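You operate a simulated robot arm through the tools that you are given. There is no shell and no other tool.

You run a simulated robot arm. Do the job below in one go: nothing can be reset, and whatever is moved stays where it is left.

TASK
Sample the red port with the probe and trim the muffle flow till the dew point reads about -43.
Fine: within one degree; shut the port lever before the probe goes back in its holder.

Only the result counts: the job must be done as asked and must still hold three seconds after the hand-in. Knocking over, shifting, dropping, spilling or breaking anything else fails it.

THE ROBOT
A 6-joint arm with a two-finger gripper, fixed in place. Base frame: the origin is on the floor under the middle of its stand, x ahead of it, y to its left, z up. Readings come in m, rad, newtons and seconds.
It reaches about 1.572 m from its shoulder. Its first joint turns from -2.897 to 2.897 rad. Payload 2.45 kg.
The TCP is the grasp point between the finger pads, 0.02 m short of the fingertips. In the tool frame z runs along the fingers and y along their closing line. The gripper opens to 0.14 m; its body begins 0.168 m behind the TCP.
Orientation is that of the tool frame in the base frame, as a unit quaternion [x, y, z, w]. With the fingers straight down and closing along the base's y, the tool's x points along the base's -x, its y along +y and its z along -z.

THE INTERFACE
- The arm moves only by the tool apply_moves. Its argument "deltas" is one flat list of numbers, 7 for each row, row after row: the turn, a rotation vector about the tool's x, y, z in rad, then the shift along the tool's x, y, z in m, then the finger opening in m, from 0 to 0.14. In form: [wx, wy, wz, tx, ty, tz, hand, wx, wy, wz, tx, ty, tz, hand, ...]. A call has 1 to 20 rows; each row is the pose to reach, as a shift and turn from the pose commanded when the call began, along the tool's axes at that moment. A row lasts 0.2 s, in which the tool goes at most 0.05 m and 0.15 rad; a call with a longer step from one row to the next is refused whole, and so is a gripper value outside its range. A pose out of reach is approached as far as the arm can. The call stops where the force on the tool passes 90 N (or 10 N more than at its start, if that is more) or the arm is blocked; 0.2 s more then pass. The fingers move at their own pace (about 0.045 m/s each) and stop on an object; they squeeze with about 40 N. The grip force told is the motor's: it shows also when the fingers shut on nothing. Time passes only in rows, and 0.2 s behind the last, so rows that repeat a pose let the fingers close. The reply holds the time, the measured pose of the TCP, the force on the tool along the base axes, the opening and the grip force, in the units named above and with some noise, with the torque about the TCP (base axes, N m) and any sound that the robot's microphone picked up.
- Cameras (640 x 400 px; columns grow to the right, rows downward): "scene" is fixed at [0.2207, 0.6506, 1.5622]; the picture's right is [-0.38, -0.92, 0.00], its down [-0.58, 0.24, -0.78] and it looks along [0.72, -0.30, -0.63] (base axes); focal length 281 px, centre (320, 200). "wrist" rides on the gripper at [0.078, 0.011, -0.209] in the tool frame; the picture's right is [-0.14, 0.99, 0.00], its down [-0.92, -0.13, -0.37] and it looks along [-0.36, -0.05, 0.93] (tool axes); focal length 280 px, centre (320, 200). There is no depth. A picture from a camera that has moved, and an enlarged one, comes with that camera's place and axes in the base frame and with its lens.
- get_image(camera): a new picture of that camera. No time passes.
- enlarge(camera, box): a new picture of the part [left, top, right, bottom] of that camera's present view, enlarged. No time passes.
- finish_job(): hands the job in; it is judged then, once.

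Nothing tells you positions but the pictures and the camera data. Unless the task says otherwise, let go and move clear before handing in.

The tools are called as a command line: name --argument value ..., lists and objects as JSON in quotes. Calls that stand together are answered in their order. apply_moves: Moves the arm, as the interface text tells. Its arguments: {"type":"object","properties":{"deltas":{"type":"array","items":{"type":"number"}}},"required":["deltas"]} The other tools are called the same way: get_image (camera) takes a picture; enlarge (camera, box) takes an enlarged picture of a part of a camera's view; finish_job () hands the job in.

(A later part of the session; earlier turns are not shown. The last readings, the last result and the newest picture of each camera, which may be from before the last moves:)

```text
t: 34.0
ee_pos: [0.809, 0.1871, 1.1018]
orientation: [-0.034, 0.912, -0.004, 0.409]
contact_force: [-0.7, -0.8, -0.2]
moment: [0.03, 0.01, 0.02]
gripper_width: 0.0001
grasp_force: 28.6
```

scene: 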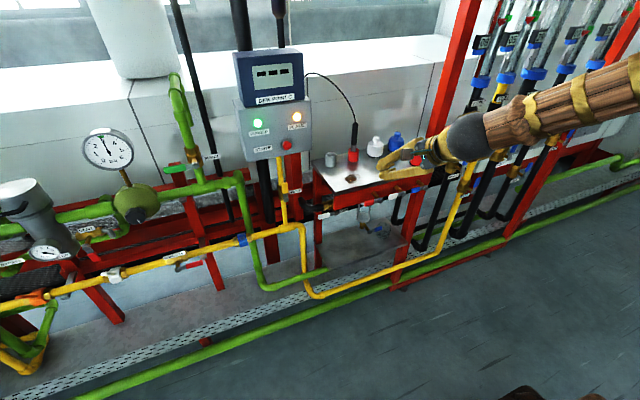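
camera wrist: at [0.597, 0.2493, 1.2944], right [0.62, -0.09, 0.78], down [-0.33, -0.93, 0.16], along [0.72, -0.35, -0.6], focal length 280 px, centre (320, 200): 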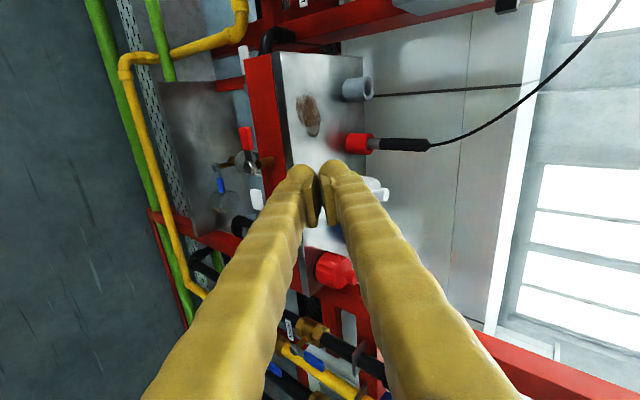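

apply_moves --deltas '[0, 0, -0.137, 0, 0, 0, 0, 0, 0, -0.274, 0, 0, 0, 0, 0, 0, -0.411, 0, 0, 0, 0, 0, 0, -0.548, 0, 0, 0, 0, 0, 0, -0.685, 0, 0, 0, 0, 0, 0, -0.822, 0, 0, 0, 0, 0, 0, -0.959, 0, 0, 0, 0, 0, 0, -1.096, 0, 0, 0, 0, 0, 0, -1.233, 0, 0, 0, 0, 0, 0, -1.37, 0, 0, 0, 0, 0, 0, -1.506, 0, 0, 0, 0]'

get_image --camera "wrist"

get_image --camera "scene"

```text
t: 36.4
ee_pos: [0.8096, 0.1881, 1.1016]
orientation: [0.649, -0.641, 0.282, -0.296]
contact_force: [-0.6, -0.2, -0.6]
moment: [0.03, -0.05, -0.03]
gripper_width: 0.0
grasp_force: 29.5
```

```text
taken
camera wrist: at [0.6481, 0.1064, 1.232], right [-0.66, 0.14, -0.74], down [-0.21, 0.91, 0.35], along [0.72, 0.39, -0.58], focal length 280 px, centre (320, 200)
```

wrist: 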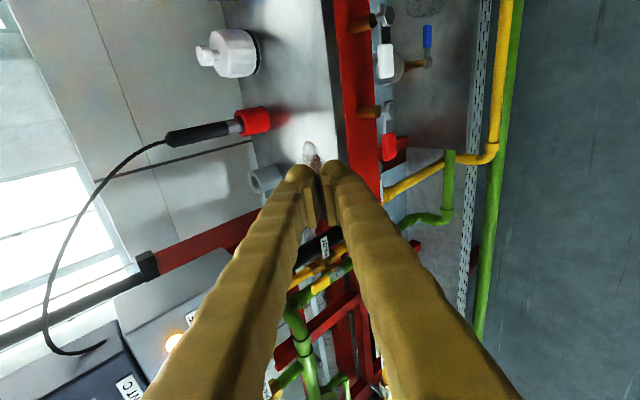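

```text
taken
```

scene: 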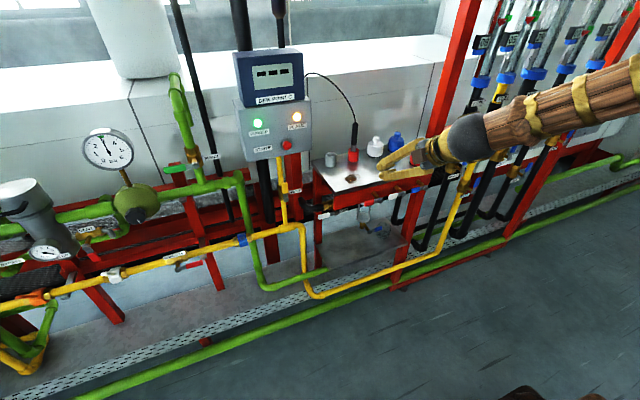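

Roll −90° works without hitting limits. Next I raise the pitch to about 60° and descend in front of the lever, staying short of it in x.

apply_moves --deltas '[0.034, 0, 0, -0.0033, 0.026, 0.021, 0, 0.067, 0, 0, -0.0065, 0.0519, 0.0419, 0, 0.1, 0, 0, -0.0098, 0.0779, 0.0629, 0, 0.134, 0, 0, -0.013, 0.1039, 0.0839, 0, 0.167, 0, 0, -0.0163, 0.1298, 0.1048, 0, 0.2, 0, 0, -0.0195, 0.1558, 0.1258, 0, 0.2, 0, 0, -0.0195, 0.1558, 0.1258, 0]'

get_image --camera "wrist"

get_image --camera "scene"

```text
t: 38.0
ee_pos: [0.7987, 0.2099, 0.9021]
orientation: [0.615, -0.611, 0.345, -0.36]
contact_force: [-0.2, 0.2, -0.7]
moment: [-0.03, 0.02, -0.01]
gripper_width: 0.0
grasp_force: 29.3
```

```text
taken
camera wrist: at [0.6148, 0.1281, 0.9978], right [-0.5, 0.14, -0.85], down [-0.27, 0.91, 0.31], along [0.82, 0.39, -0.42], focal length 280 px, centre (320, 200)
```

wrist: 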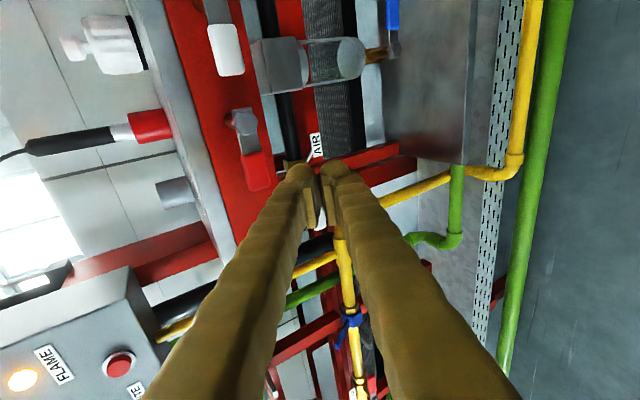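

```text
taken
```

scene: 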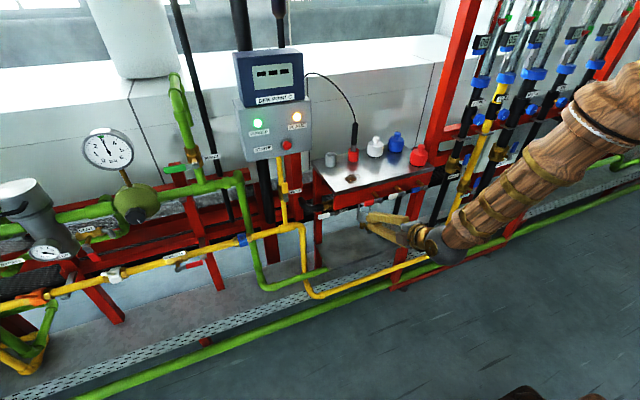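

The fingers sit below the handle, to its right in this rotated view. I advance along the finger axis until they are under the handle.

apply_moves --deltas '[0, 0, 0, 0, 0, 0.022, 0, 0, 0, 0, 0, 0, 0.044, 0, 0, 0, 0, 0, 0, 0.065, 0, 0, 0, 0, 0, 0, 0.065, 0]'

get_image --camera "wrist"

enlarge --camera "scene" --box '[310, 150, 450, 260]'

```text
t: 39.0
ee_pos: [0.8547, 0.2118, 0.8697]
orientation: [0.615, -0.611, 0.344, -0.359]
contact_force: [0.2, -0.5, -0.8]
moment: [0.0, -0.01, 0.0]
gripper_width: 0.0
grasp_force: 29.3
```

```text
taken
camera wrist: at [0.6709, 0.1306, 0.965], right [-0.5, 0.14, -0.85], down [-0.27, 0.91, 0.31], along [0.82, 0.39, -0.42], focal length 280 px, centre (320, 200)
```

wrist: 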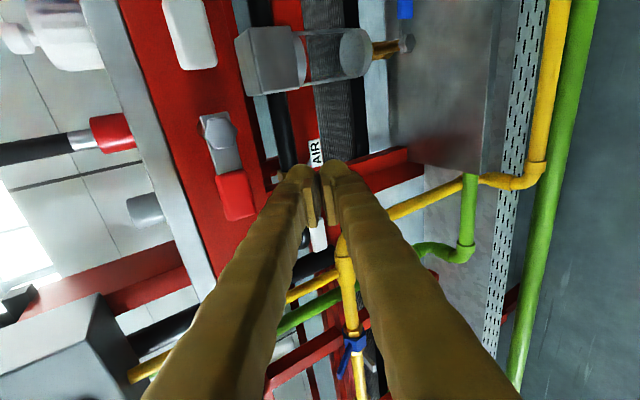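

```text
3.64 times, centred on (380, 205) of scene
camera zoom: at [0.2207, 0.6506, 1.5622], right [-0.38, -0.92, 0.0], down [-0.58, 0.24, -0.78], along [0.72, -0.3, -0.63], focal length 1021 px, centre (102, 182)
```

zoom: 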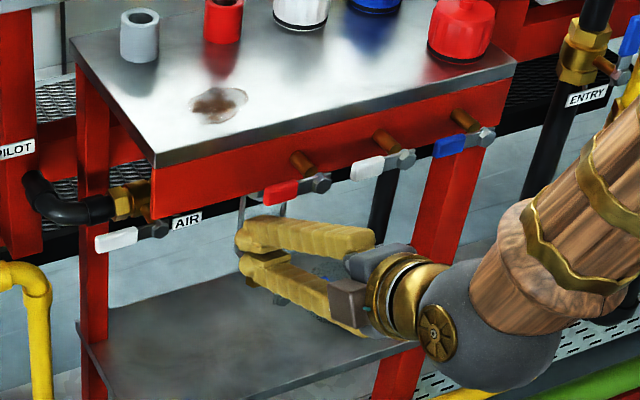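

The closed fingers are under the red handle. I shift 8 mm toward the pivot and raise slowly, watching the force.

apply_moves --deltas '[0, 0, 0, 0.008, 0, 0, 0, 0, 0, 0, 0.0079, -0.0086, -0.005, 0, 0, 0, 0, 0.0078, -0.0147, -0.0086, 0, 0, 0, 0, 0.0077, -0.019, -0.0111, 0]'

get_image --camera "wrist"

```text
t: 40.0
ee_pos: [0.855, 0.2031, 0.8907]
orientation: [0.616, -0.611, 0.345, -0.36]
contact_force: [-1.4, -1.2, -0.3]
moment: [0.02, 0.03, 0.0]
gripper_width: 0.0
grasp_force: 29.1
```

```text
taken
camera wrist: at [0.6711, 0.122, 0.9866], right [-0.5, 0.14, -0.85], down [-0.27, 0.91, 0.31], along [0.82, 0.39, -0.42], focal length 280 px, centre (320, 200)
```

wrist: 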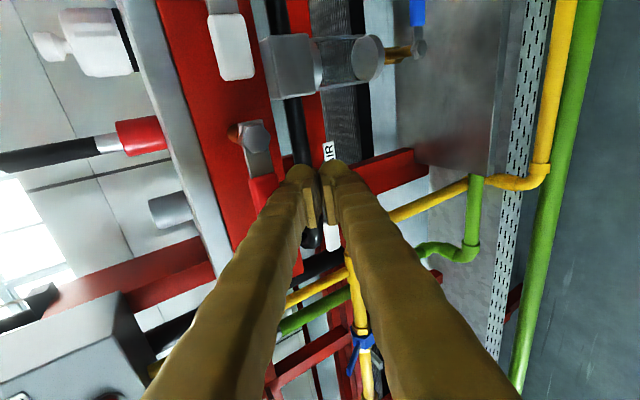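

apply_moves --deltas '[0, 0, 0, -0.0001, -0.0043, -0.0025, 0, 0, 0, 0, -0.0002, -0.0086, -0.005, 0, 0, 0, 0, -0.0003, -0.013, -0.0075, 0]'

get_image --camera "wrist"

enlarge --camera "scene" --box '[310, 150, 450, 260]'

```text
t: 40.8
ee_pos: [0.8513, 0.2025, 0.8955]
orientation: [0.619, -0.613, 0.339, -0.354]
contact_force: [-8.6, -0.7, -5.0]
moment: [0.03, -0.19, -0.05]
gripper_width: 0.0003
grasp_force: 29.1
stopped in row 3: the force on the tool passed its limit at 100 N (the readings are from after the stop); the commanded pose is now the measured one
```

```text
taken
camera wrist: at [0.6684, 0.1215, 0.9935], right [-0.52, 0.14, -0.84], down [-0.26, 0.91, 0.31], along [0.81, 0.38, -0.43], focal length 280 px, centre (320, 200)
```

wrist: 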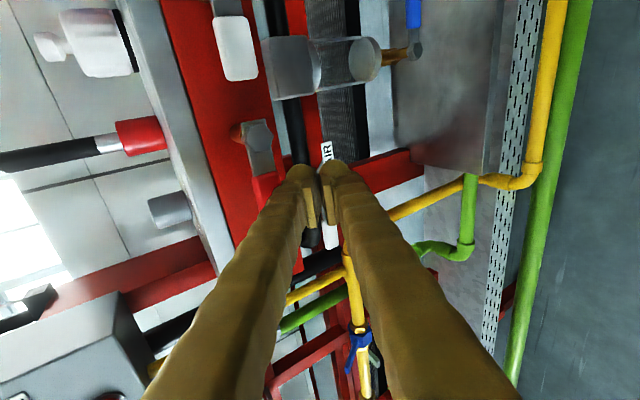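

```text
3.64 times, centred on (380, 205) of scene
camera zoom: at [0.2207, 0.6506, 1.5622], right [-0.38, -0.92, 0.0], down [-0.58, 0.24, -0.78], along [0.72, -0.3, -0.63], focal length 1021 px, centre (102, 182)
```

zoom: 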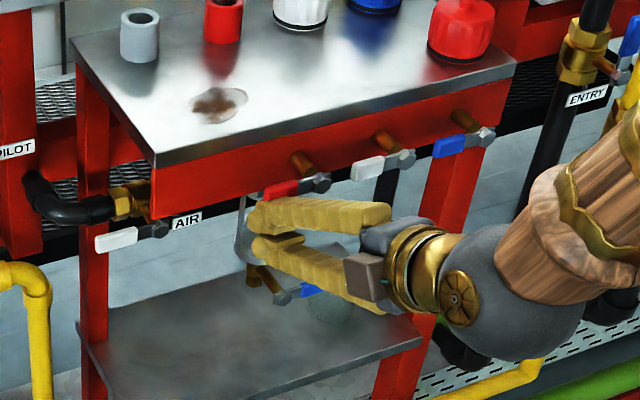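

The lever resisted upward motion (hard stop), so it must swing downward to open. I back out from beneath it, rise in front, and plan to press from above.

apply_moves --deltas '[0, 0, 0, 0.0003, 0.0171, 0.0104, 0, 0, 0, 0, 0.0003, 0.0171, -0.03, 0, 0, 0, 0, 0.0003, 0.0171, -0.07, 0, 0, 0, 0, 0, -0.0122, -0.088, 0, 0, 0, 0, 0, -0.0415, -0.106, 0, 0, 0, 0, 0, -0.0708, -0.1234, 0, 0, 0, 0, 0, -0.0708, -0.1234, 0]'

get_image --camera "wrist"

enlarge --camera "scene" --box '[310, 110, 450, 220]'

```text
t: 42.4
ee_pos: [0.7824, 0.2006, 1.0176]
orientation: [0.618, -0.613, 0.34, -0.354]
contact_force: [-0.1, -0.5, -0.4]
moment: [-0.01, 0.03, -0.04]
gripper_width: 0.0
grasp_force: 29.2
```

```text
taken
camera wrist: at [0.6005, 0.1189, 1.1168], right [-0.52, 0.14, -0.85], down [-0.26, 0.91, 0.31], along [0.81, 0.39, -0.43], focal length 280 px, centre (320, 200)
```

wrist: 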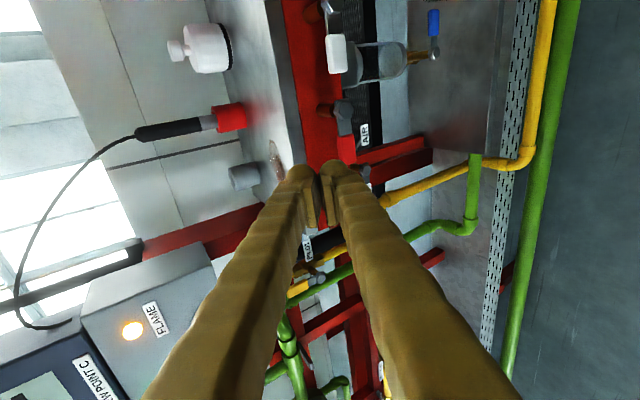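

```text
3.64 times, centred on (380, 165) of scene
camera zoom: at [0.2207, 0.6506, 1.5622], right [-0.38, -0.92, 0.0], down [-0.58, 0.24, -0.78], along [0.72, -0.3, -0.63], focal length 1021 px, centre (102, 327)
```

zoom: 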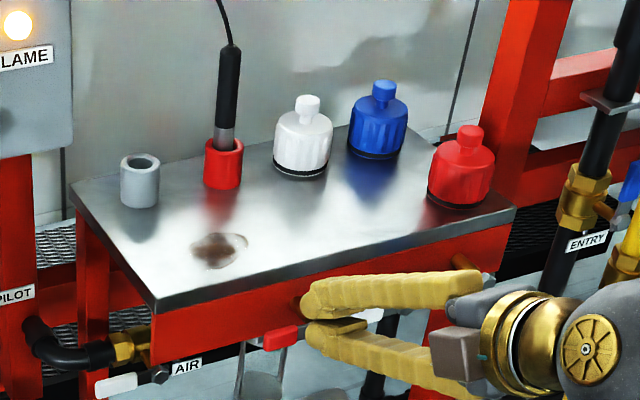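

The lever is unchanged. I move forward over the handle, then press down in small steps.

apply_moves --deltas '[0, 0, 0, -0.0006, -0.0084, 0.0232, 0, 0, 0, 0, -0.0013, -0.0168, 0.0464, 0, 0, 0, 0, -0.0019, -0.0252, 0.0696, 0, 0, 0, 0, -0.0019, -0.0252, 0.0696, 0]'

get_image --camera "wrist"

enlarge --camera "scene" --box '[310, 110, 450, 220]'

```text
t: 43.4
ee_pos: [0.8553, 0.2023, 1.003]
orientation: [0.619, -0.613, 0.34, -0.354]
contact_force: [0.2, 0.3, -0.2]
moment: [-0.01, 0.01, -0.01]
gripper_width: 0.0
grasp_force: 29.7
```

```text
taken
camera wrist: at [0.6724, 0.1214, 1.1032], right [-0.52, 0.14, -0.85], down [-0.26, 0.91, 0.31], along [0.82, 0.38, -0.43], focal length 280 px, centre (320, 200)
```

wrist: 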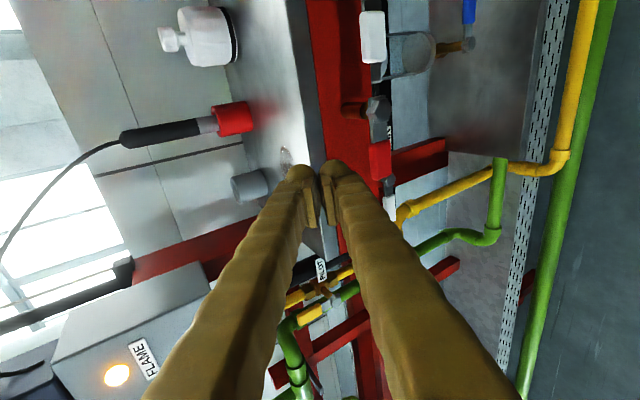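

```text
3.64 times, centred on (380, 165) of scene
camera zoom: at [0.2207, 0.6506, 1.5622], right [-0.38, -0.92, 0.0], down [-0.58, 0.24, -0.78], along [0.72, -0.3, -0.63], focal length 1021 px, centre (102, 327)
```

zoom: 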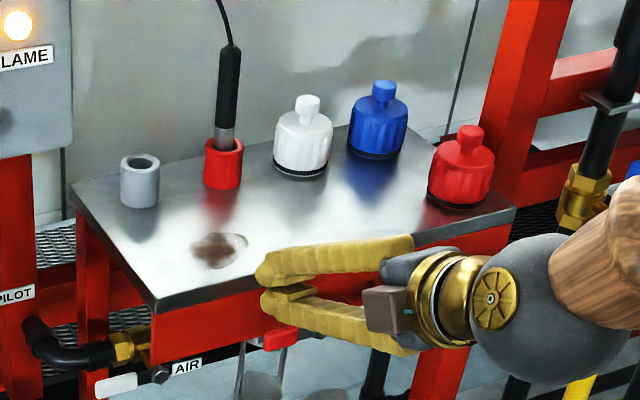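

The lower fingertip is set back by the tilt and might miss the handle in front. I raise the pitch to about 77° so both tips line up in x, and ease forward 1 cm.

apply_moves --deltas '[0.105, 0, 0, 0, -0.0017, 0.0028, 0, 0.21, 0, 0, 0, -0.0035, 0.0057, 0, 0.31, 0, 0, 0, -0.0052, 0.0085, 0, 0.31, 0, 0, 0, -0.0052, 0.0085, 0]'

get_image --camera "wrist"

enlarge --camera "scene" --box '[330, 130, 450, 220]'

```text
t: 44.4
ee_pos: [0.8643, 0.2036, 1.005]
orientation: [0.557, -0.553, 0.43, -0.446]
contact_force: [0.4, 0.4, 0.5]
moment: [0.01, -0.02, 0.02]
gripper_width: 0.0001
grasp_force: 29.6
```

```text
taken
camera wrist: at [0.6608, 0.1231, 1.0432], right [-0.23, 0.15, -0.96], down [-0.34, 0.91, 0.22], along [0.91, 0.38, -0.16], focal length 280 px, centre (320, 200)
```

wrist: 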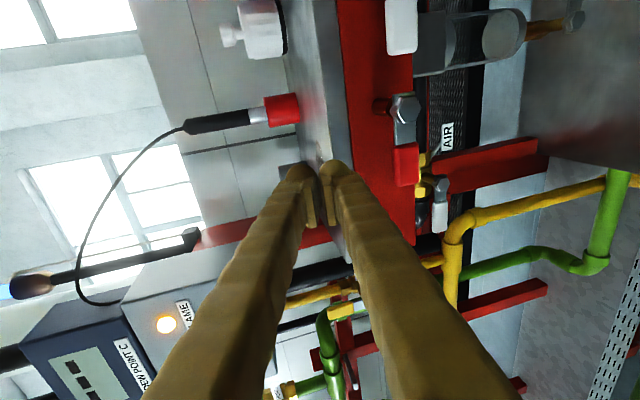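

```text
4.44 times, centred on (390, 175) of scene
camera zoom: at [0.2207, 0.6506, 1.5622], right [-0.38, -0.92, 0.0], down [-0.58, 0.24, -0.78], along [0.72, -0.3, -0.63], focal length 1248 px, centre (9, 311)
```

zoom: 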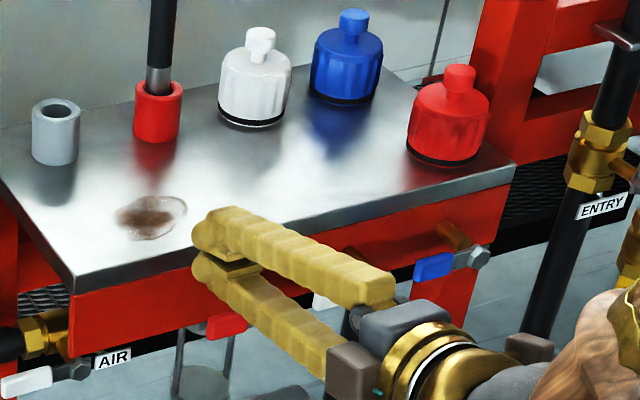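

Good pose at 76.5° pitch, with the fingers above the handle and about 2 cm clear of the table edge. Pressing down gently in steps.

apply_moves --deltas '[0, 0, 0, 0.0001, 0.0097, 0.0023, 0, 0, 0, 0, 0.0003, 0.0194, 0.0046, 0, 0, 0, 0, 0.0004, 0.0243, 0.0058, 0, 0, 0, 0, 0.0004, 0.0292, 0.007, 0, 0, 0, 0, 0.0005, 0.033, 0.0079, 0]'

get_image --camera "wrist"

```text
t: 45.6
ee_pos: [0.8656, 0.2025, 0.9714]
orientation: [0.557, -0.552, 0.43, -0.447]
contact_force: [-0.8, 0.7, -0.2]
moment: [0.0, 0.02, 0.01]
gripper_width: 0.0001
grasp_force: 29.5
```

```text
taken
camera wrist: at [0.6616, 0.1226, 1.0089], right [-0.23, 0.15, -0.96], down [-0.34, 0.91, 0.22], along [0.91, 0.38, -0.16], focal length 280 px, centre (320, 200)
```

wrist: 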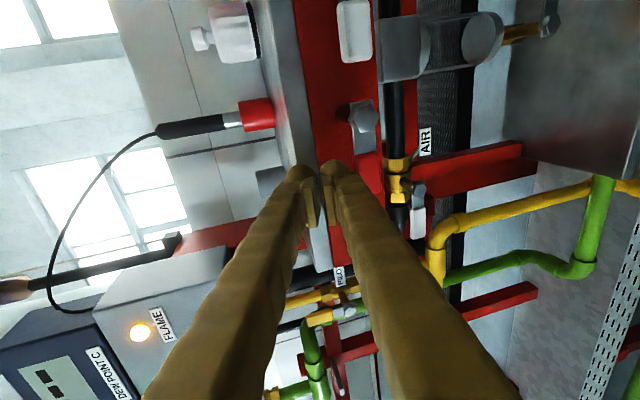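

apply_moves --deltas '[0, 0, 0, 0.0001, 0.0049, 0.0012, 0, 0, 0, 0, 0.0001, 0.0097, 0.0023, 0, 0, 0, 0, 0.0002, 0.0136, 0.0032, 0]'

get_image --camera "wrist"

enlarge --camera "scene" --box '[330, 130, 450, 220]'

```text
t: 46.4
ee_pos: [0.8646, 0.2029, 0.9573]
orientation: [0.556, -0.553, 0.431, -0.446]
contact_force: [0.9, 3.3, 3.0]
moment: [0.01, -0.02, 0.01]
gripper_width: 0.0
grasp_force: 29.3
```

```text
taken
camera wrist: at [0.6608, 0.1222, 0.9955], right [-0.23, 0.15, -0.96], down [-0.34, 0.91, 0.22], along [0.91, 0.38, -0.16], focal length 280 px, centre (320, 200)
```

wrist: 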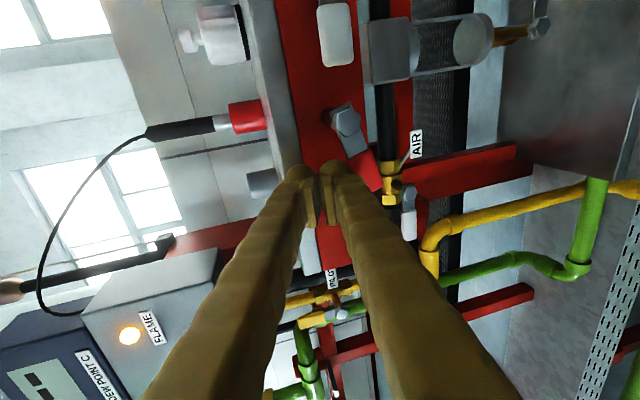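

```text
4.44 times, centred on (390, 175) of scene
camera zoom: at [0.2207, 0.6506, 1.5622], right [-0.38, -0.92, 0.0], down [-0.58, 0.24, -0.78], along [0.72, -0.3, -0.63], focal length 1248 px, centre (9, 311)
```

zoom: 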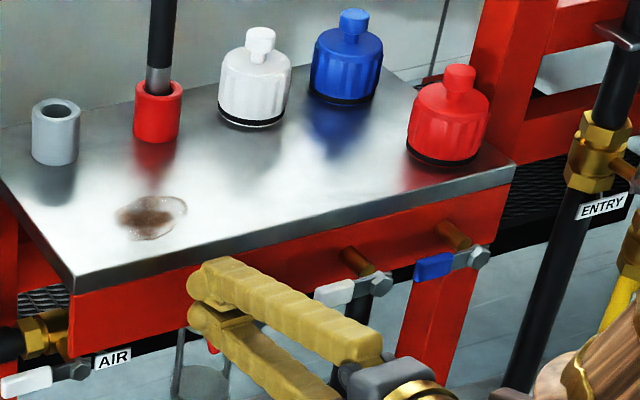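

The lever swings downward easily (3 N), so down is open. I continue pushing it down.

apply_moves --deltas '[0, 0, 0, 0.0001, 0.0097, 0.0023, 0, 0, 0, 0, 0.0003, 0.0194, 0.0046, 0, 0, 0, 0, 0.0004, 0.0292, 0.007, 0, 0, 0, 0, 0.0006, 0.0389, 0.0093, 0]'

get_image --camera "wrist"

enlarge --camera "scene" --box '[220, 40, 330, 140]'

```text
t: 47.4
ee_pos: [0.8664, 0.2024, 0.9163]
orientation: [0.556, -0.554, 0.43, -0.446]
contact_force: [-0.7, 0.7, 0.0]
moment: [0.0, 0.01, -0.01]
gripper_width: 0.0
grasp_force: 29.9
```

```text
taken
camera wrist: at [0.6617, 0.1221, 0.9547], right [-0.23, 0.15, -0.96], down [-0.34, 0.91, 0.22], along [0.91, 0.38, -0.16], focal length 280 px, centre (320, 200)
```

wrist: 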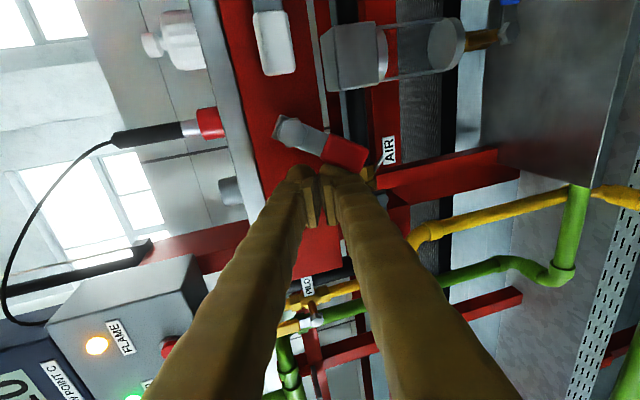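

```text
4.00 times, centred on (275, 90) of scene
camera zoom: at [0.2207, 0.6506, 1.5622], right [-0.38, -0.92, 0.0], down [-0.58, 0.24, -0.78], along [0.72, -0.3, -0.63], focal length 1123 px, centre (500, 640)
```

zoom: 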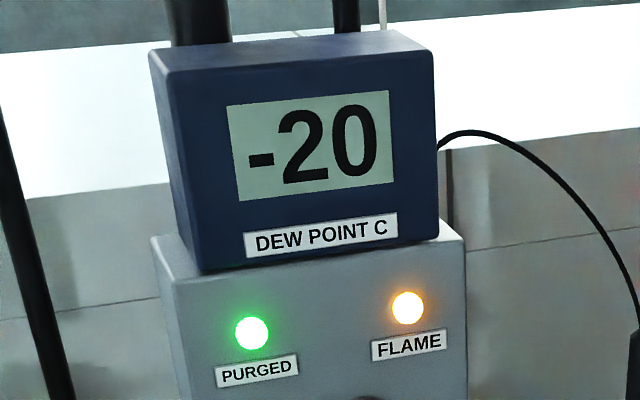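

The display now reads −20 and the lever is about 70° open. I finish the opening by lowering a little and pushing gently toward −y.

apply_moves --deltas '[0, 0, 0, 0.0001, 0.0097, 0.0023, 0, 0, 0, 0, 0.0003, 0.0194, 0.0046, 0, 0, 0, 0, 0.0063, 0.0194, 0.0045, 0, 0, 0, 0, 0.0123, 0.0193, 0.0043, 0]'

get_image --camera "wrist"

```text
t: 48.4
ee_pos: [0.864, 0.1896, 0.896]
orientation: [0.556, -0.554, 0.431, -0.446]
contact_force: [1.0, 0.1, -0.3]
moment: [0.03, 0.0, 0.04]
gripper_width: 0.0
grasp_force: 28.9
```

```text
taken
camera wrist: at [0.661, 0.1099, 0.9352], right [-0.23, 0.15, -0.96], down [-0.34, 0.91, 0.22], along [0.91, 0.38, -0.16], focal length 280 px, centre (320, 200)
```

wrist: 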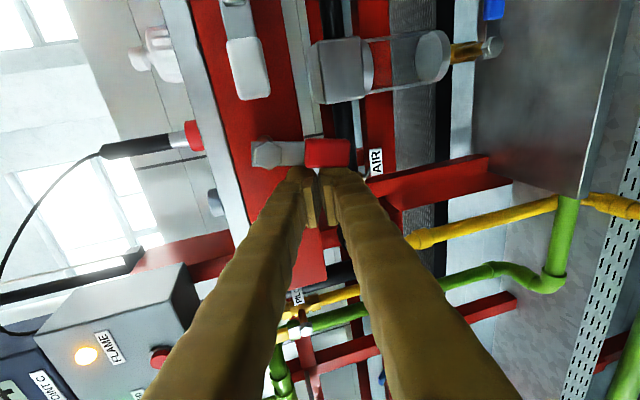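

apply_moves --deltas '[0, 0, 0, 0.004, 0, 0, 0, 0, 0, 0, 0.008, -0.0001, -0.0002, 0]'

get_image --camera "wrist"

enlarge --camera "scene" --box '[220, 40, 330, 140]'

```text
t: 49.0
ee_pos: [0.8661, 0.1831, 0.8976]
orientation: [0.557, -0.552, 0.431, -0.446]
contact_force: [0.5, 0.2, -0.1]
moment: [0.01, 0.0, 0.06]
gripper_width: 0.0
grasp_force: 29.9
```

```text
taken
camera wrist: at [0.6618, 0.1024, 0.9355], right [-0.23, 0.15, -0.96], down [-0.34, 0.91, 0.22], along [0.91, 0.38, -0.16], focal length 280 px, centre (320, 200)
```

wrist: 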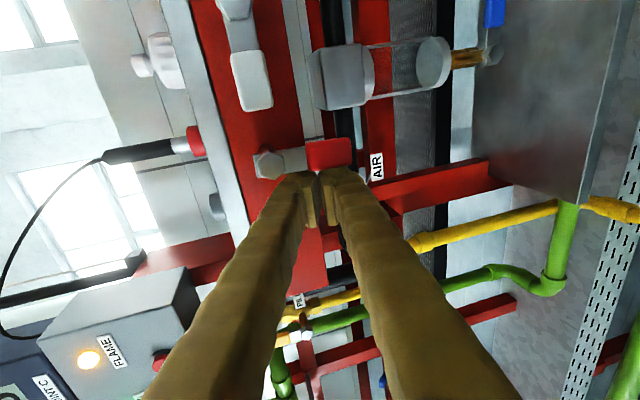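

```text
4.00 times, centred on (275, 90) of scene
camera zoom: at [0.2207, 0.6506, 1.5622], right [-0.38, -0.92, 0.0], down [-0.58, 0.24, -0.78], along [0.72, -0.3, -0.63], focal length 1123 px, centre (500, 640)
```

zoom: 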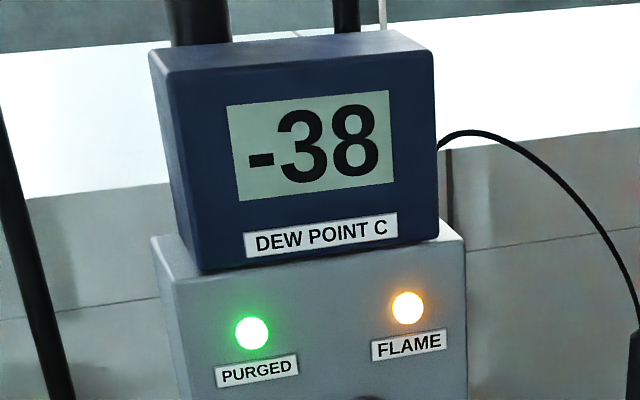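

The reading is moving (−38, still settling) and the lever is nearly straight down. A last small nudge, then wait for it to settle.

apply_moves --deltas '[0, 0, 0, 0.003, 0, 0, 0, 0, 0, 0, 0.006, -0.0001, -0.0001, 0, 0, 0, 0, 0.009, -0.0001, -0.0002, 0]'

get_image --camera "wrist"

enlarge --camera "scene" --box '[220, 40, 330, 140]'

```text
t: 49.8
ee_pos: [0.866, 0.181, 0.8979]
orientation: [0.559, -0.55, 0.428, -0.448]
contact_force: [5.4, 12.8, -3.9]
moment: [0.26, 0.05, 0.17]
gripper_width: 0.0001
grasp_force: 29.6
stopped in row 3: the force on the tool passed its limit at 97 N (the readings are from after the stop); the commanded pose is now the measured one
```

```text
taken
camera wrist: at [0.6626, 0.098, 0.9359], right [-0.23, 0.14, -0.96], down [-0.35, 0.91, 0.22], along [0.91, 0.39, -0.16], focal length 280 px, centre (320, 200)
```

wrist: 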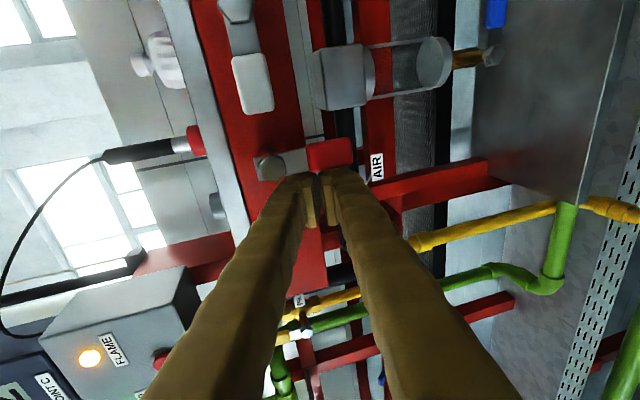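

```text
4.00 times, centred on (275, 90) of scene
camera zoom: at [0.2207, 0.6506, 1.5622], right [-0.38, -0.92, 0.0], down [-0.58, 0.24, -0.78], along [0.72, -0.3, -0.63], focal length 1123 px, centre (500, 640)
```

zoom: 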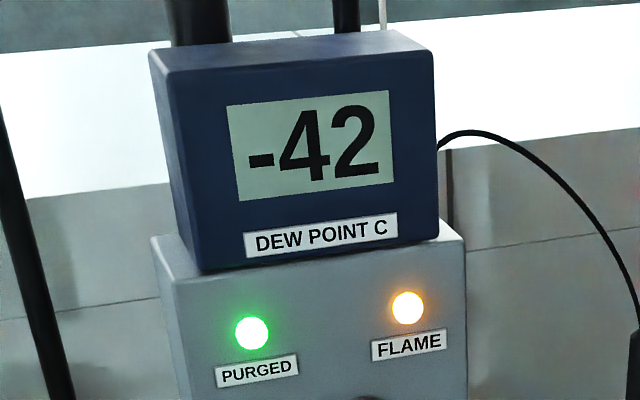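

The lever is at its open stop and the display shows −42, still drifting. I back off sideways, withdraw from the lever, and let the reading settle.

apply_moves --deltas '[0, 0, 0, -0.01, 0, 0, 0, 0, 0, 0, -0.02, 0, 0, 0, 0, 0, 0, -0.02, 0, -0.03, 0, 0, 0, 0, -0.02, 0, -0.06, 0, 0, 0, 0, -0.02, 0, -0.06, 0, 0, 0, 0, -0.02, 0, -0.06, 0, 0, 0, 0, -0.02, 0, -0.06, 0, 0, 0, 0, -0.02, 0, -0.06, 0, 0, 0, 0, -0.02, 0, -0.06, 0, 0, 0, 0, -0.02, 0, -0.06, 0, 0, 0, 0, -0.02, 0, -0.06, 0, 0, 0, 0, -0.02, 0, -0.06, 0]'

get_image --camera "wrist"

enlarge --camera "scene" --box '[220, 40, 330, 140]'

enlarge --camera "scene" --box '[440, 0, 640, 130]'

enlarge --camera "scene" --box '[310, 110, 450, 220]'

```text
t: 52.4
ee_pos: [0.8077, 0.1991, 0.9128]
orientation: [0.559, -0.55, 0.429, -0.448]
contact_force: [-0.2, -0.3, 0.7]
moment: [0.03, 0.0, 0.0]
gripper_width: 0.0
grasp_force: 28.8
```

```text
taken
camera wrist: at [0.6033, 0.1166, 0.9502], right [-0.23, 0.14, -0.96], down [-0.35, 0.91, 0.22], along [0.91, 0.39, -0.16], focal length 280 px, centre (320, 200)
```

wrist: 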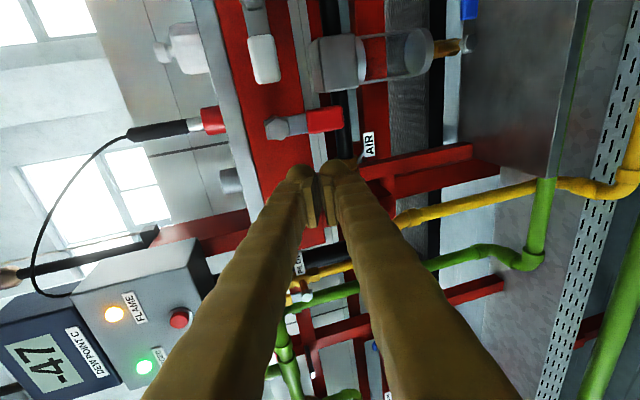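

```text
4.00 times, centred on (275, 90) of scene
camera zoom: at [0.2207, 0.6506, 1.5622], right [-0.38, -0.92, 0.0], down [-0.58, 0.24, -0.78], along [0.72, -0.3, -0.63], focal length 1123 px, centre (500, 640)
```

zoom: 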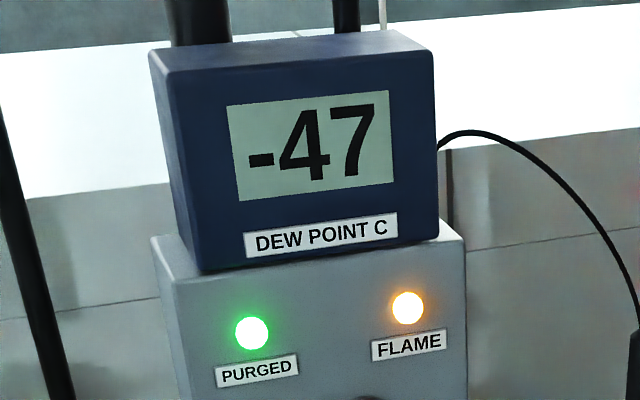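

```text
3.08 times, centred on (540, 65) of scene
camera zoom: at [0.2207, 0.6506, 1.5622], right [-0.38, -0.92, 0.0], down [-0.58, 0.24, -0.78], along [0.72, -0.3, -0.63], focal length 864 px, centre (-357, 615)
```

zoom: 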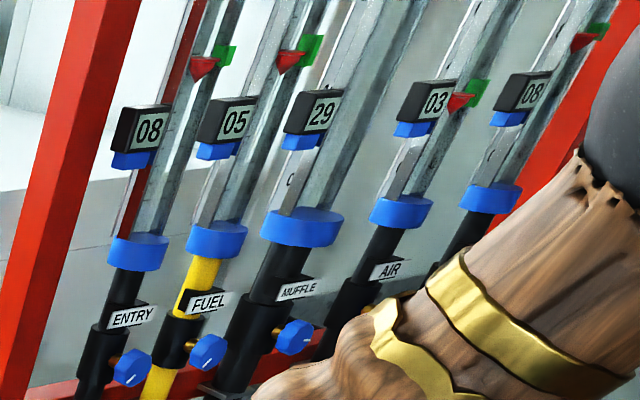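

```text
3.64 times, centred on (380, 165) of scene
camera zoom: at [0.2207, 0.6506, 1.5622], right [-0.38, -0.92, 0.0], down [-0.58, 0.24, -0.78], along [0.72, -0.3, -0.63], focal length 1021 px, centre (102, 327)
```

zoom: 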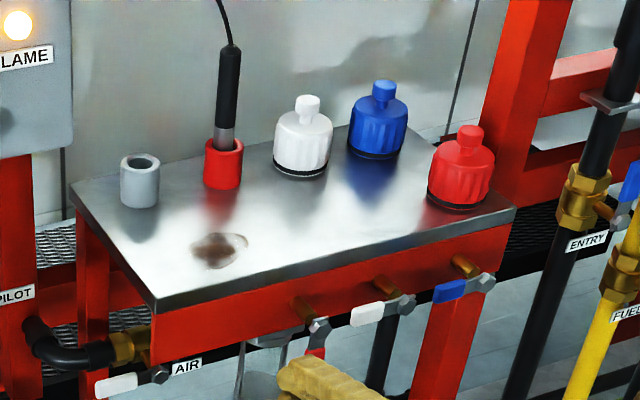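

Reading is −47 and approaching its final value, with muffle flow at 29. I withdraw and travel to the muffle knob area, keeping well in front of the pipework.

apply_moves --deltas '[0, 0, 0, 0.0075, -0.0275, -0.0218, 0, 0, 0, 0, 0.015, -0.055, -0.0436, 0, 0, 0, 0, 0.0226, -0.0825, -0.0654, 0, 0, 0, 0, 0.0301, -0.1099, -0.0871, 0, 0, 0, 0, 0.0376, -0.1374, -0.1089, 0, 0, 0, 0, 0.0451, -0.1649, -0.1307, 0]'

enlarge --camera "scene" --box '[220, 40, 330, 140]'

```text
t: 53.8
ee_pos: [0.7192, 0.1498, 1.1016]
orientation: [0.559, -0.551, 0.429, -0.447]
contact_force: [0.2, -0.1, 0.5]
moment: [-0.02, 0.0, 0.0]
gripper_width: 0.0
grasp_force: 29.0
```

```text
4.00 times, centred on (275, 90) of scene
camera zoom: at [0.2207, 0.6506, 1.5622], right [-0.38, -0.92, 0.0], down [-0.58, 0.24, -0.78], along [0.72, -0.3, -0.63], focal length 1123 px, centre (500, 640)
```

zoom: 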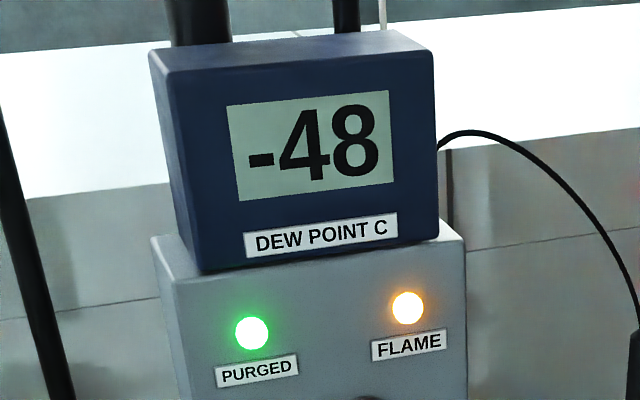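

apply_moves --deltas '[0, 0, 0, 0.0442, -0.0052, -0.0024, 0, 0, 0, 0, 0.0884, -0.0103, -0.0049, 0, 0, 0, 0, 0.1326, -0.0155, -0.0073, 0, 0, 0, 0, 0.1768, -0.0207, -0.0097, 0, 0, 0, 0, 0.221, -0.0259, -0.0121, 0, 0, 0, 0, 0.2652, -0.031, -0.0146, 0, 0, 0, 0, 0.3094, -0.0362, -0.017, 0, 0, 0, 0, 0.3535, -0.0414, -0.0194, 0.02, 0, 0, 0, 0.3977, -0.0465, -0.0219, 0.04, 0, 0, 0, 0.4419, -0.0517, -0.0243, 0.06, 0, 0, 0, 0.4861, -0.0569, -0.0267, 0.08, 0, 0, 0, 0.5303, -0.0621, -0.0291, 0.1, 0, 0, 0, 0.5745, -0.0672, -0.0316, 0.1, 0, 0, 0, 0.6187, -0.0724, -0.034, 0.1]'

get_image --camera "wrist"

get_image --camera "scene"

enlarge --camera "scene" --box '[220, 40, 330, 140]'

```text
t: 56.8
ee_pos: [0.8074, -0.2392, 1.2422]
orientation: [-0.502, 0.648, -0.484, 0.307]
contact_force: [-0.2, -0.3, 0.1]
moment: [0.0, 0.02, 0.02]
gripper_width: 0.1002
grasp_force: 0.1
out of reach, approached as far as the arm can: row 1, 2, 3, 4, 5, 6, 7, 8, 9, 10, 11, 12, 13, 14
```

```text
taken
camera wrist: at [0.5955, -0.2439, 1.3116], right [-0.31, 0.16, -0.94], down [0.0, 0.99, 0.16], along [0.95, 0.05, -0.3], focal length 280 px, centre (320, 200)
```

wrist: 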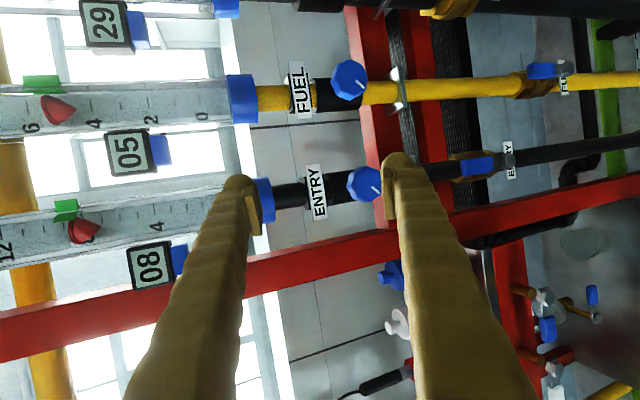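

```text
taken
```

scene: 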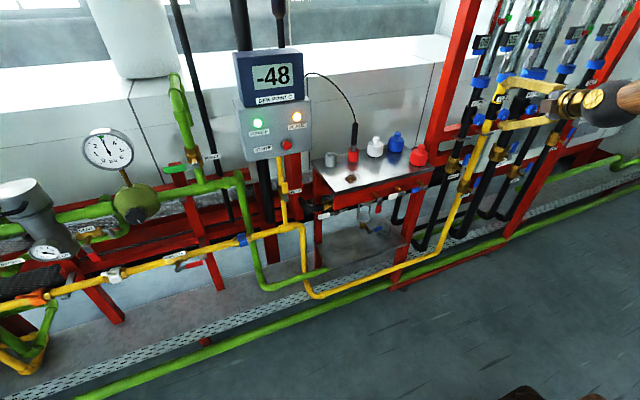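

```text
4.00 times, centred on (275, 90) of scene
camera zoom: at [0.2207, 0.6506, 1.5622], right [-0.38, -0.92, 0.0], down [-0.58, 0.24, -0.78], along [0.72, -0.3, -0.63], focal length 1123 px, centre (500, 640)
```

zoom: 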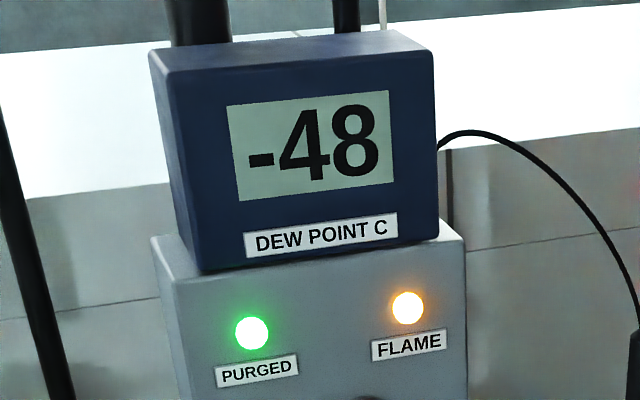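

The steady reading is −48 (muffle at 29), and the wrist has hit a limit en route. I'll return to a fingers-down pose here to unwind the wrist, then approach the knob from that side.

apply_moves --deltas '[-0.0917, 0.0582, 0.0951, 0.0079, -0.0061, -0.0082, 0.1, -0.1834, 0.1163, 0.1902, 0.0157, -0.0121, -0.0164, 0.1, -0.2751, 0.1745, 0.2854, 0.0236, -0.0182, -0.0246, 0.1, -0.3668, 0.2326, 0.3805, 0.0314, -0.0242, -0.0327, 0.1, -0.4585, 0.2908, 0.4756, 0.0393, -0.0303, -0.0409, 0.1, -0.5502, 0.349, 0.5707, 0.0472, -0.0364, -0.0491, 0.1, -0.6419, 0.4071, 0.6658, 0.055, -0.0424, -0.0573, 0.1, -0.7336, 0.4653, 0.7609, 0.0629, -0.0485, -0.0655, 0.1, -0.8253, 0.5234, 0.8561, 0.0707, -0.0545, -0.0737, 0.1, -0.917, 0.5816, 0.9512, 0.0786, -0.0606, -0.0818, 0.1, -1.0087, 0.6397, 1.0463, 0.0864, -0.0666, -0.09, 0.1, -1.1004, 0.6979, 1.1414, 0.0943, -0.0727, -0.0982, 0.1]'

get_image --camera "scene"

```text
t: 59.4
ee_pos: [0.7104, -0.3026, 1.3507]
orientation: [0.001, 1.0, -0.001, 0.0]
contact_force: [1.1, 0.0, -0.4]
moment: [-0.03, -0.02, 0.04]
gripper_width: 0.1
grasp_force: 0.0
```

```text
taken
```

scene: 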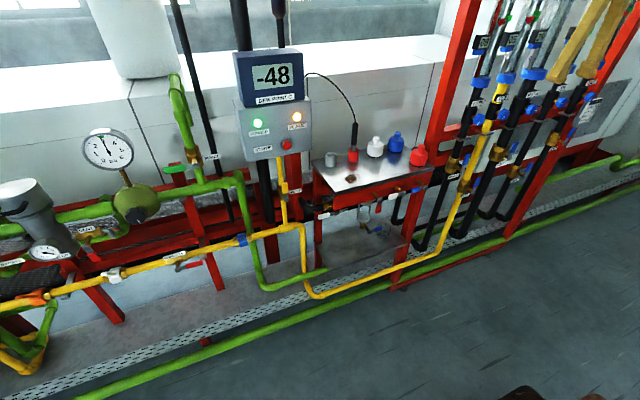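

Unwound cleanly, fingers down. Now I move over to the muffle knob's y and pitch forward from here.

apply_moves --deltas '[0, -0.131, 0, 0.0017, -0.0286, 0.0167, 0.1, 0, -0.262, 0, 0.0033, -0.0571, 0.0333, 0.1, 0, -0.393, 0, 0.005, -0.0857, 0.05, 0.1, 0, -0.524, 0, 0.0067, -0.1143, 0.0667, 0.1, 0, -0.654, 0, 0.0083, -0.1428, 0.0833, 0.1, 0, -0.785, 0, 0.01, -0.1714, 0.1, 0.1]'

get_image --camera "wrist"

```text
t: 60.8
ee_pos: [0.7004, -0.4726, 1.2511]
orientation: [0.001, 0.923, -0.003, 0.384]
contact_force: [0.6, -0.2, 0.9]
moment: [-0.02, -0.01, 0.02]
gripper_width: 0.0998
grasp_force: 0.1
```

```text
taken
camera wrist: at [0.4978, -0.4597, 1.3439], right [0.1, 0.99, 0.09], down [0.39, -0.13, 0.91], along [0.92, -0.05, -0.4], focal length 280 px, centre (320, 200)
```

wrist: 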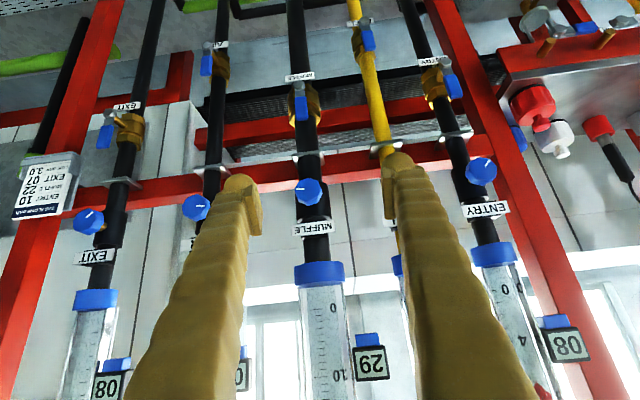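

The muffle knob is directly ahead at about (0.891, −0.50, 1.157). I continue pitching to about 80° and close in.

apply_moves --deltas '[0, -0.122, 0, 0.0057, -0.0055, 0.017, 0.1, 0, -0.244, 0, 0.0114, -0.011, 0.0339, 0.1, 0, -0.366, 0, 0.0171, -0.0164, 0.0509, 0.1, 0, -0.488, 0, 0.0228, -0.0219, 0.0678, 0.1, 0, -0.61, 0, 0.0285, -0.0274, 0.0848, 0.1, 0, -0.61, 0, 0.0285, -0.0274, 0.0848, 0.1]'

get_image --camera "wrist"

get_image --camera "scene"

```text
t: 62.2
ee_pos: [0.7415, -0.4998, 1.1708]
orientation: [0.001, 0.766, -0.002, 0.643]
contact_force: [-0.1, 0.1, -0.3]
moment: [0.05, -0.01, -0.01]
gripper_width: 0.0997
grasp_force: 0.0
```

```text
taken
camera wrist: at [0.522, -0.4881, 1.1305], right [0.03, 0.99, 0.13], down [-0.2, -0.13, 0.97], along [0.98, -0.05, 0.2], focal length 280 px, centre (320, 200)
```

wrist: 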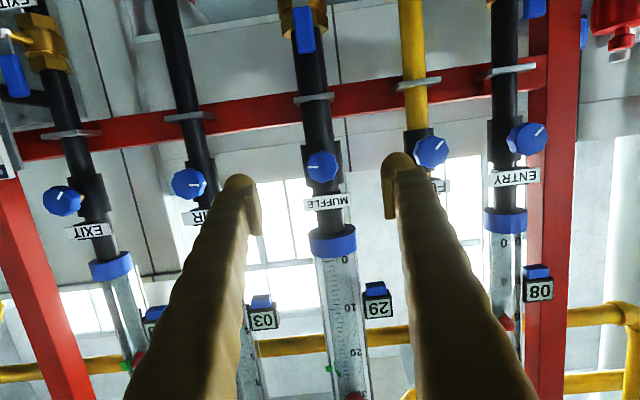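

```text
taken
```

scene: 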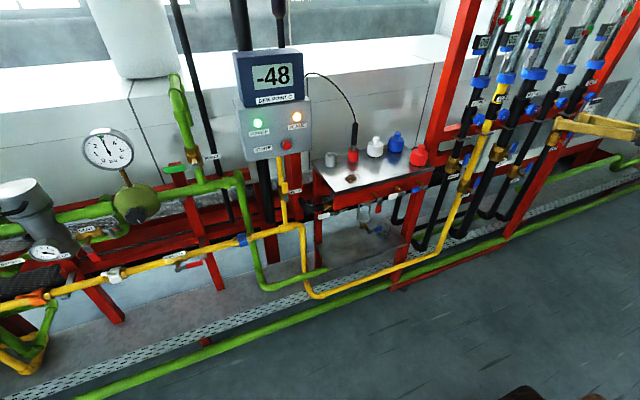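

I'm in front of the muffle knob with a clear view of its pointer and the flow readout. Zooming in to measure.

enlarge --camera "wrist" --box '[260, 120, 400, 220]'

enlarge --camera "wrist" --box '[290, 220, 410, 400]'

enlarge --camera "scene" --box '[470, 70, 640, 180]'

```text
4.00 times, centred on (330, 170) of wrist
camera zoom: at [0.522, -0.4881, 1.1305], right [0.03, 0.99, 0.13], down [-0.2, -0.13, 0.97], along [0.98, -0.05, 0.2], focal length 1122 px, centre (280, 320)
```

zoom: 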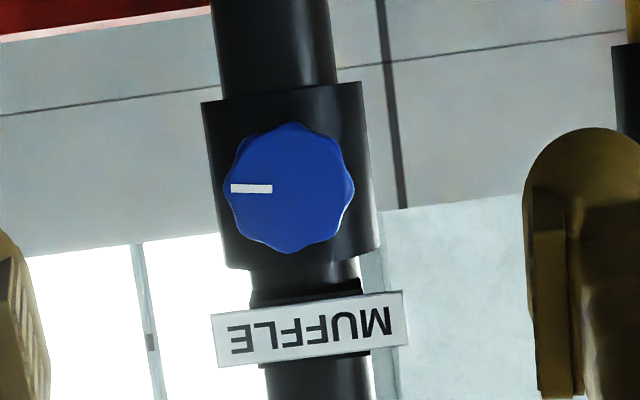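

```text
2.22 times, centred on (350, 310) of wrist
camera zoom: at [0.522, -0.4881, 1.1305], right [0.03, 0.99, 0.13], down [-0.2, -0.13, 0.97], along [0.98, -0.05, 0.2], focal length 623 px, centre (253, -44)
```

zoom: 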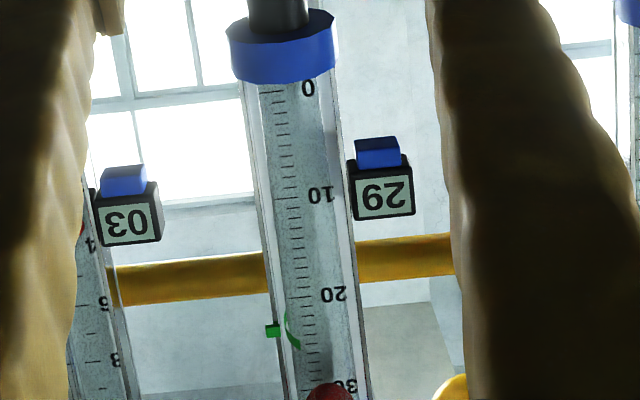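

```text
3.64 times, centred on (555, 125) of scene
camera zoom: at [0.2207, 0.6506, 1.5622], right [-0.38, -0.92, 0.0], down [-0.58, 0.24, -0.78], along [0.72, -0.3, -0.63], focal length 1021 px, centre (-534, 473)
```

zoom: 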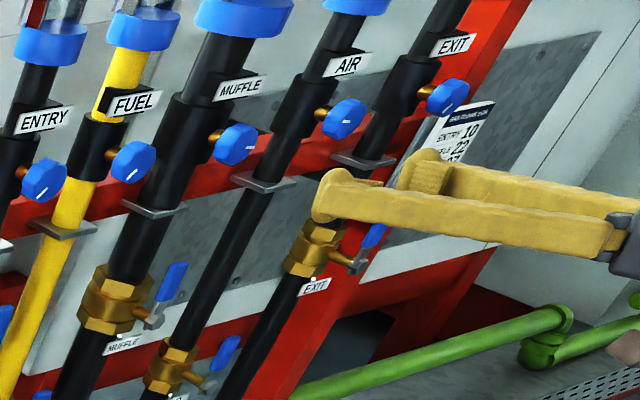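

The knob is an 8-lobed dial, about 4.2 cm across, with its front at about (0.885, −0.500, 1.160) and pointer toward −y. I level the hand and move to just in front of it.

apply_moves --deltas '[0, -0.058, 0, -0.001, 0, 0.0264, 0.1, 0, -0.116, 0, -0.002, 0, 0.0528, 0.1, 0, -0.1745, 0, -0.003, 0, 0.0792, 0.1, 0, -0.1745, 0, -0.003, 0, 0.0792, 0.1]'

get_image --camera "wrist"

enlarge --camera "scene" --box '[470, 70, 640, 180]'

```text
t: 63.2
ee_pos: [0.8198, -0.5004, 1.16]
orientation: [-0.001, 0.707, -0.002, 0.707]
contact_force: [-0.5, 0.0, -0.4]
moment: [0.02, -0.02, 0.01]
gripper_width: 0.0997
grasp_force: 0.0
```

```text
taken
camera wrist: at [0.6112, -0.4875, 1.0826], right [0.0, 0.99, 0.14], down [-0.37, -0.13, 0.92], along [0.93, -0.05, 0.37], focal length 280 px, centre (320, 200)
```

wrist: 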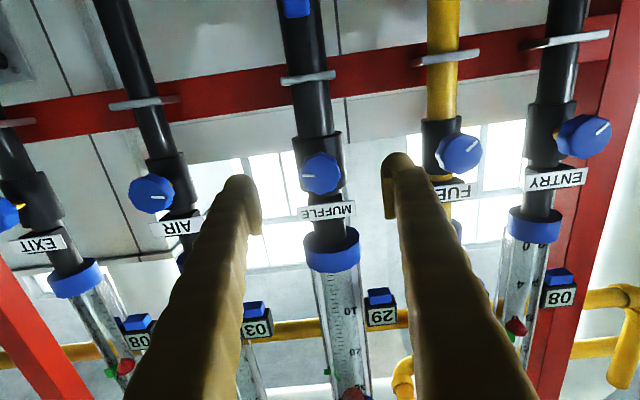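

```text
3.64 times, centred on (555, 125) of scene
camera zoom: at [0.2207, 0.6506, 1.5622], right [-0.38, -0.92, 0.0], down [-0.58, 0.24, -0.78], along [0.72, -0.3, -0.63], focal length 1021 px, centre (-534, 473)
```

zoom: 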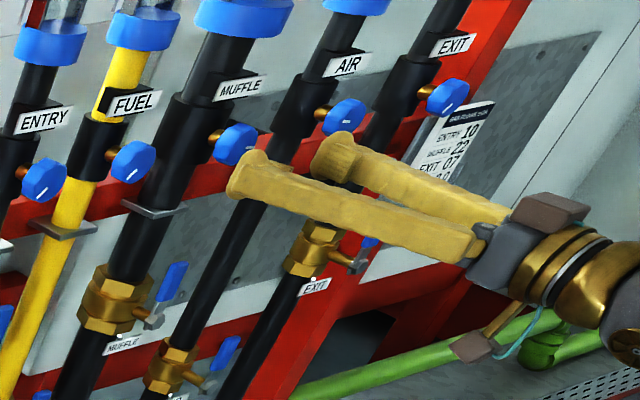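

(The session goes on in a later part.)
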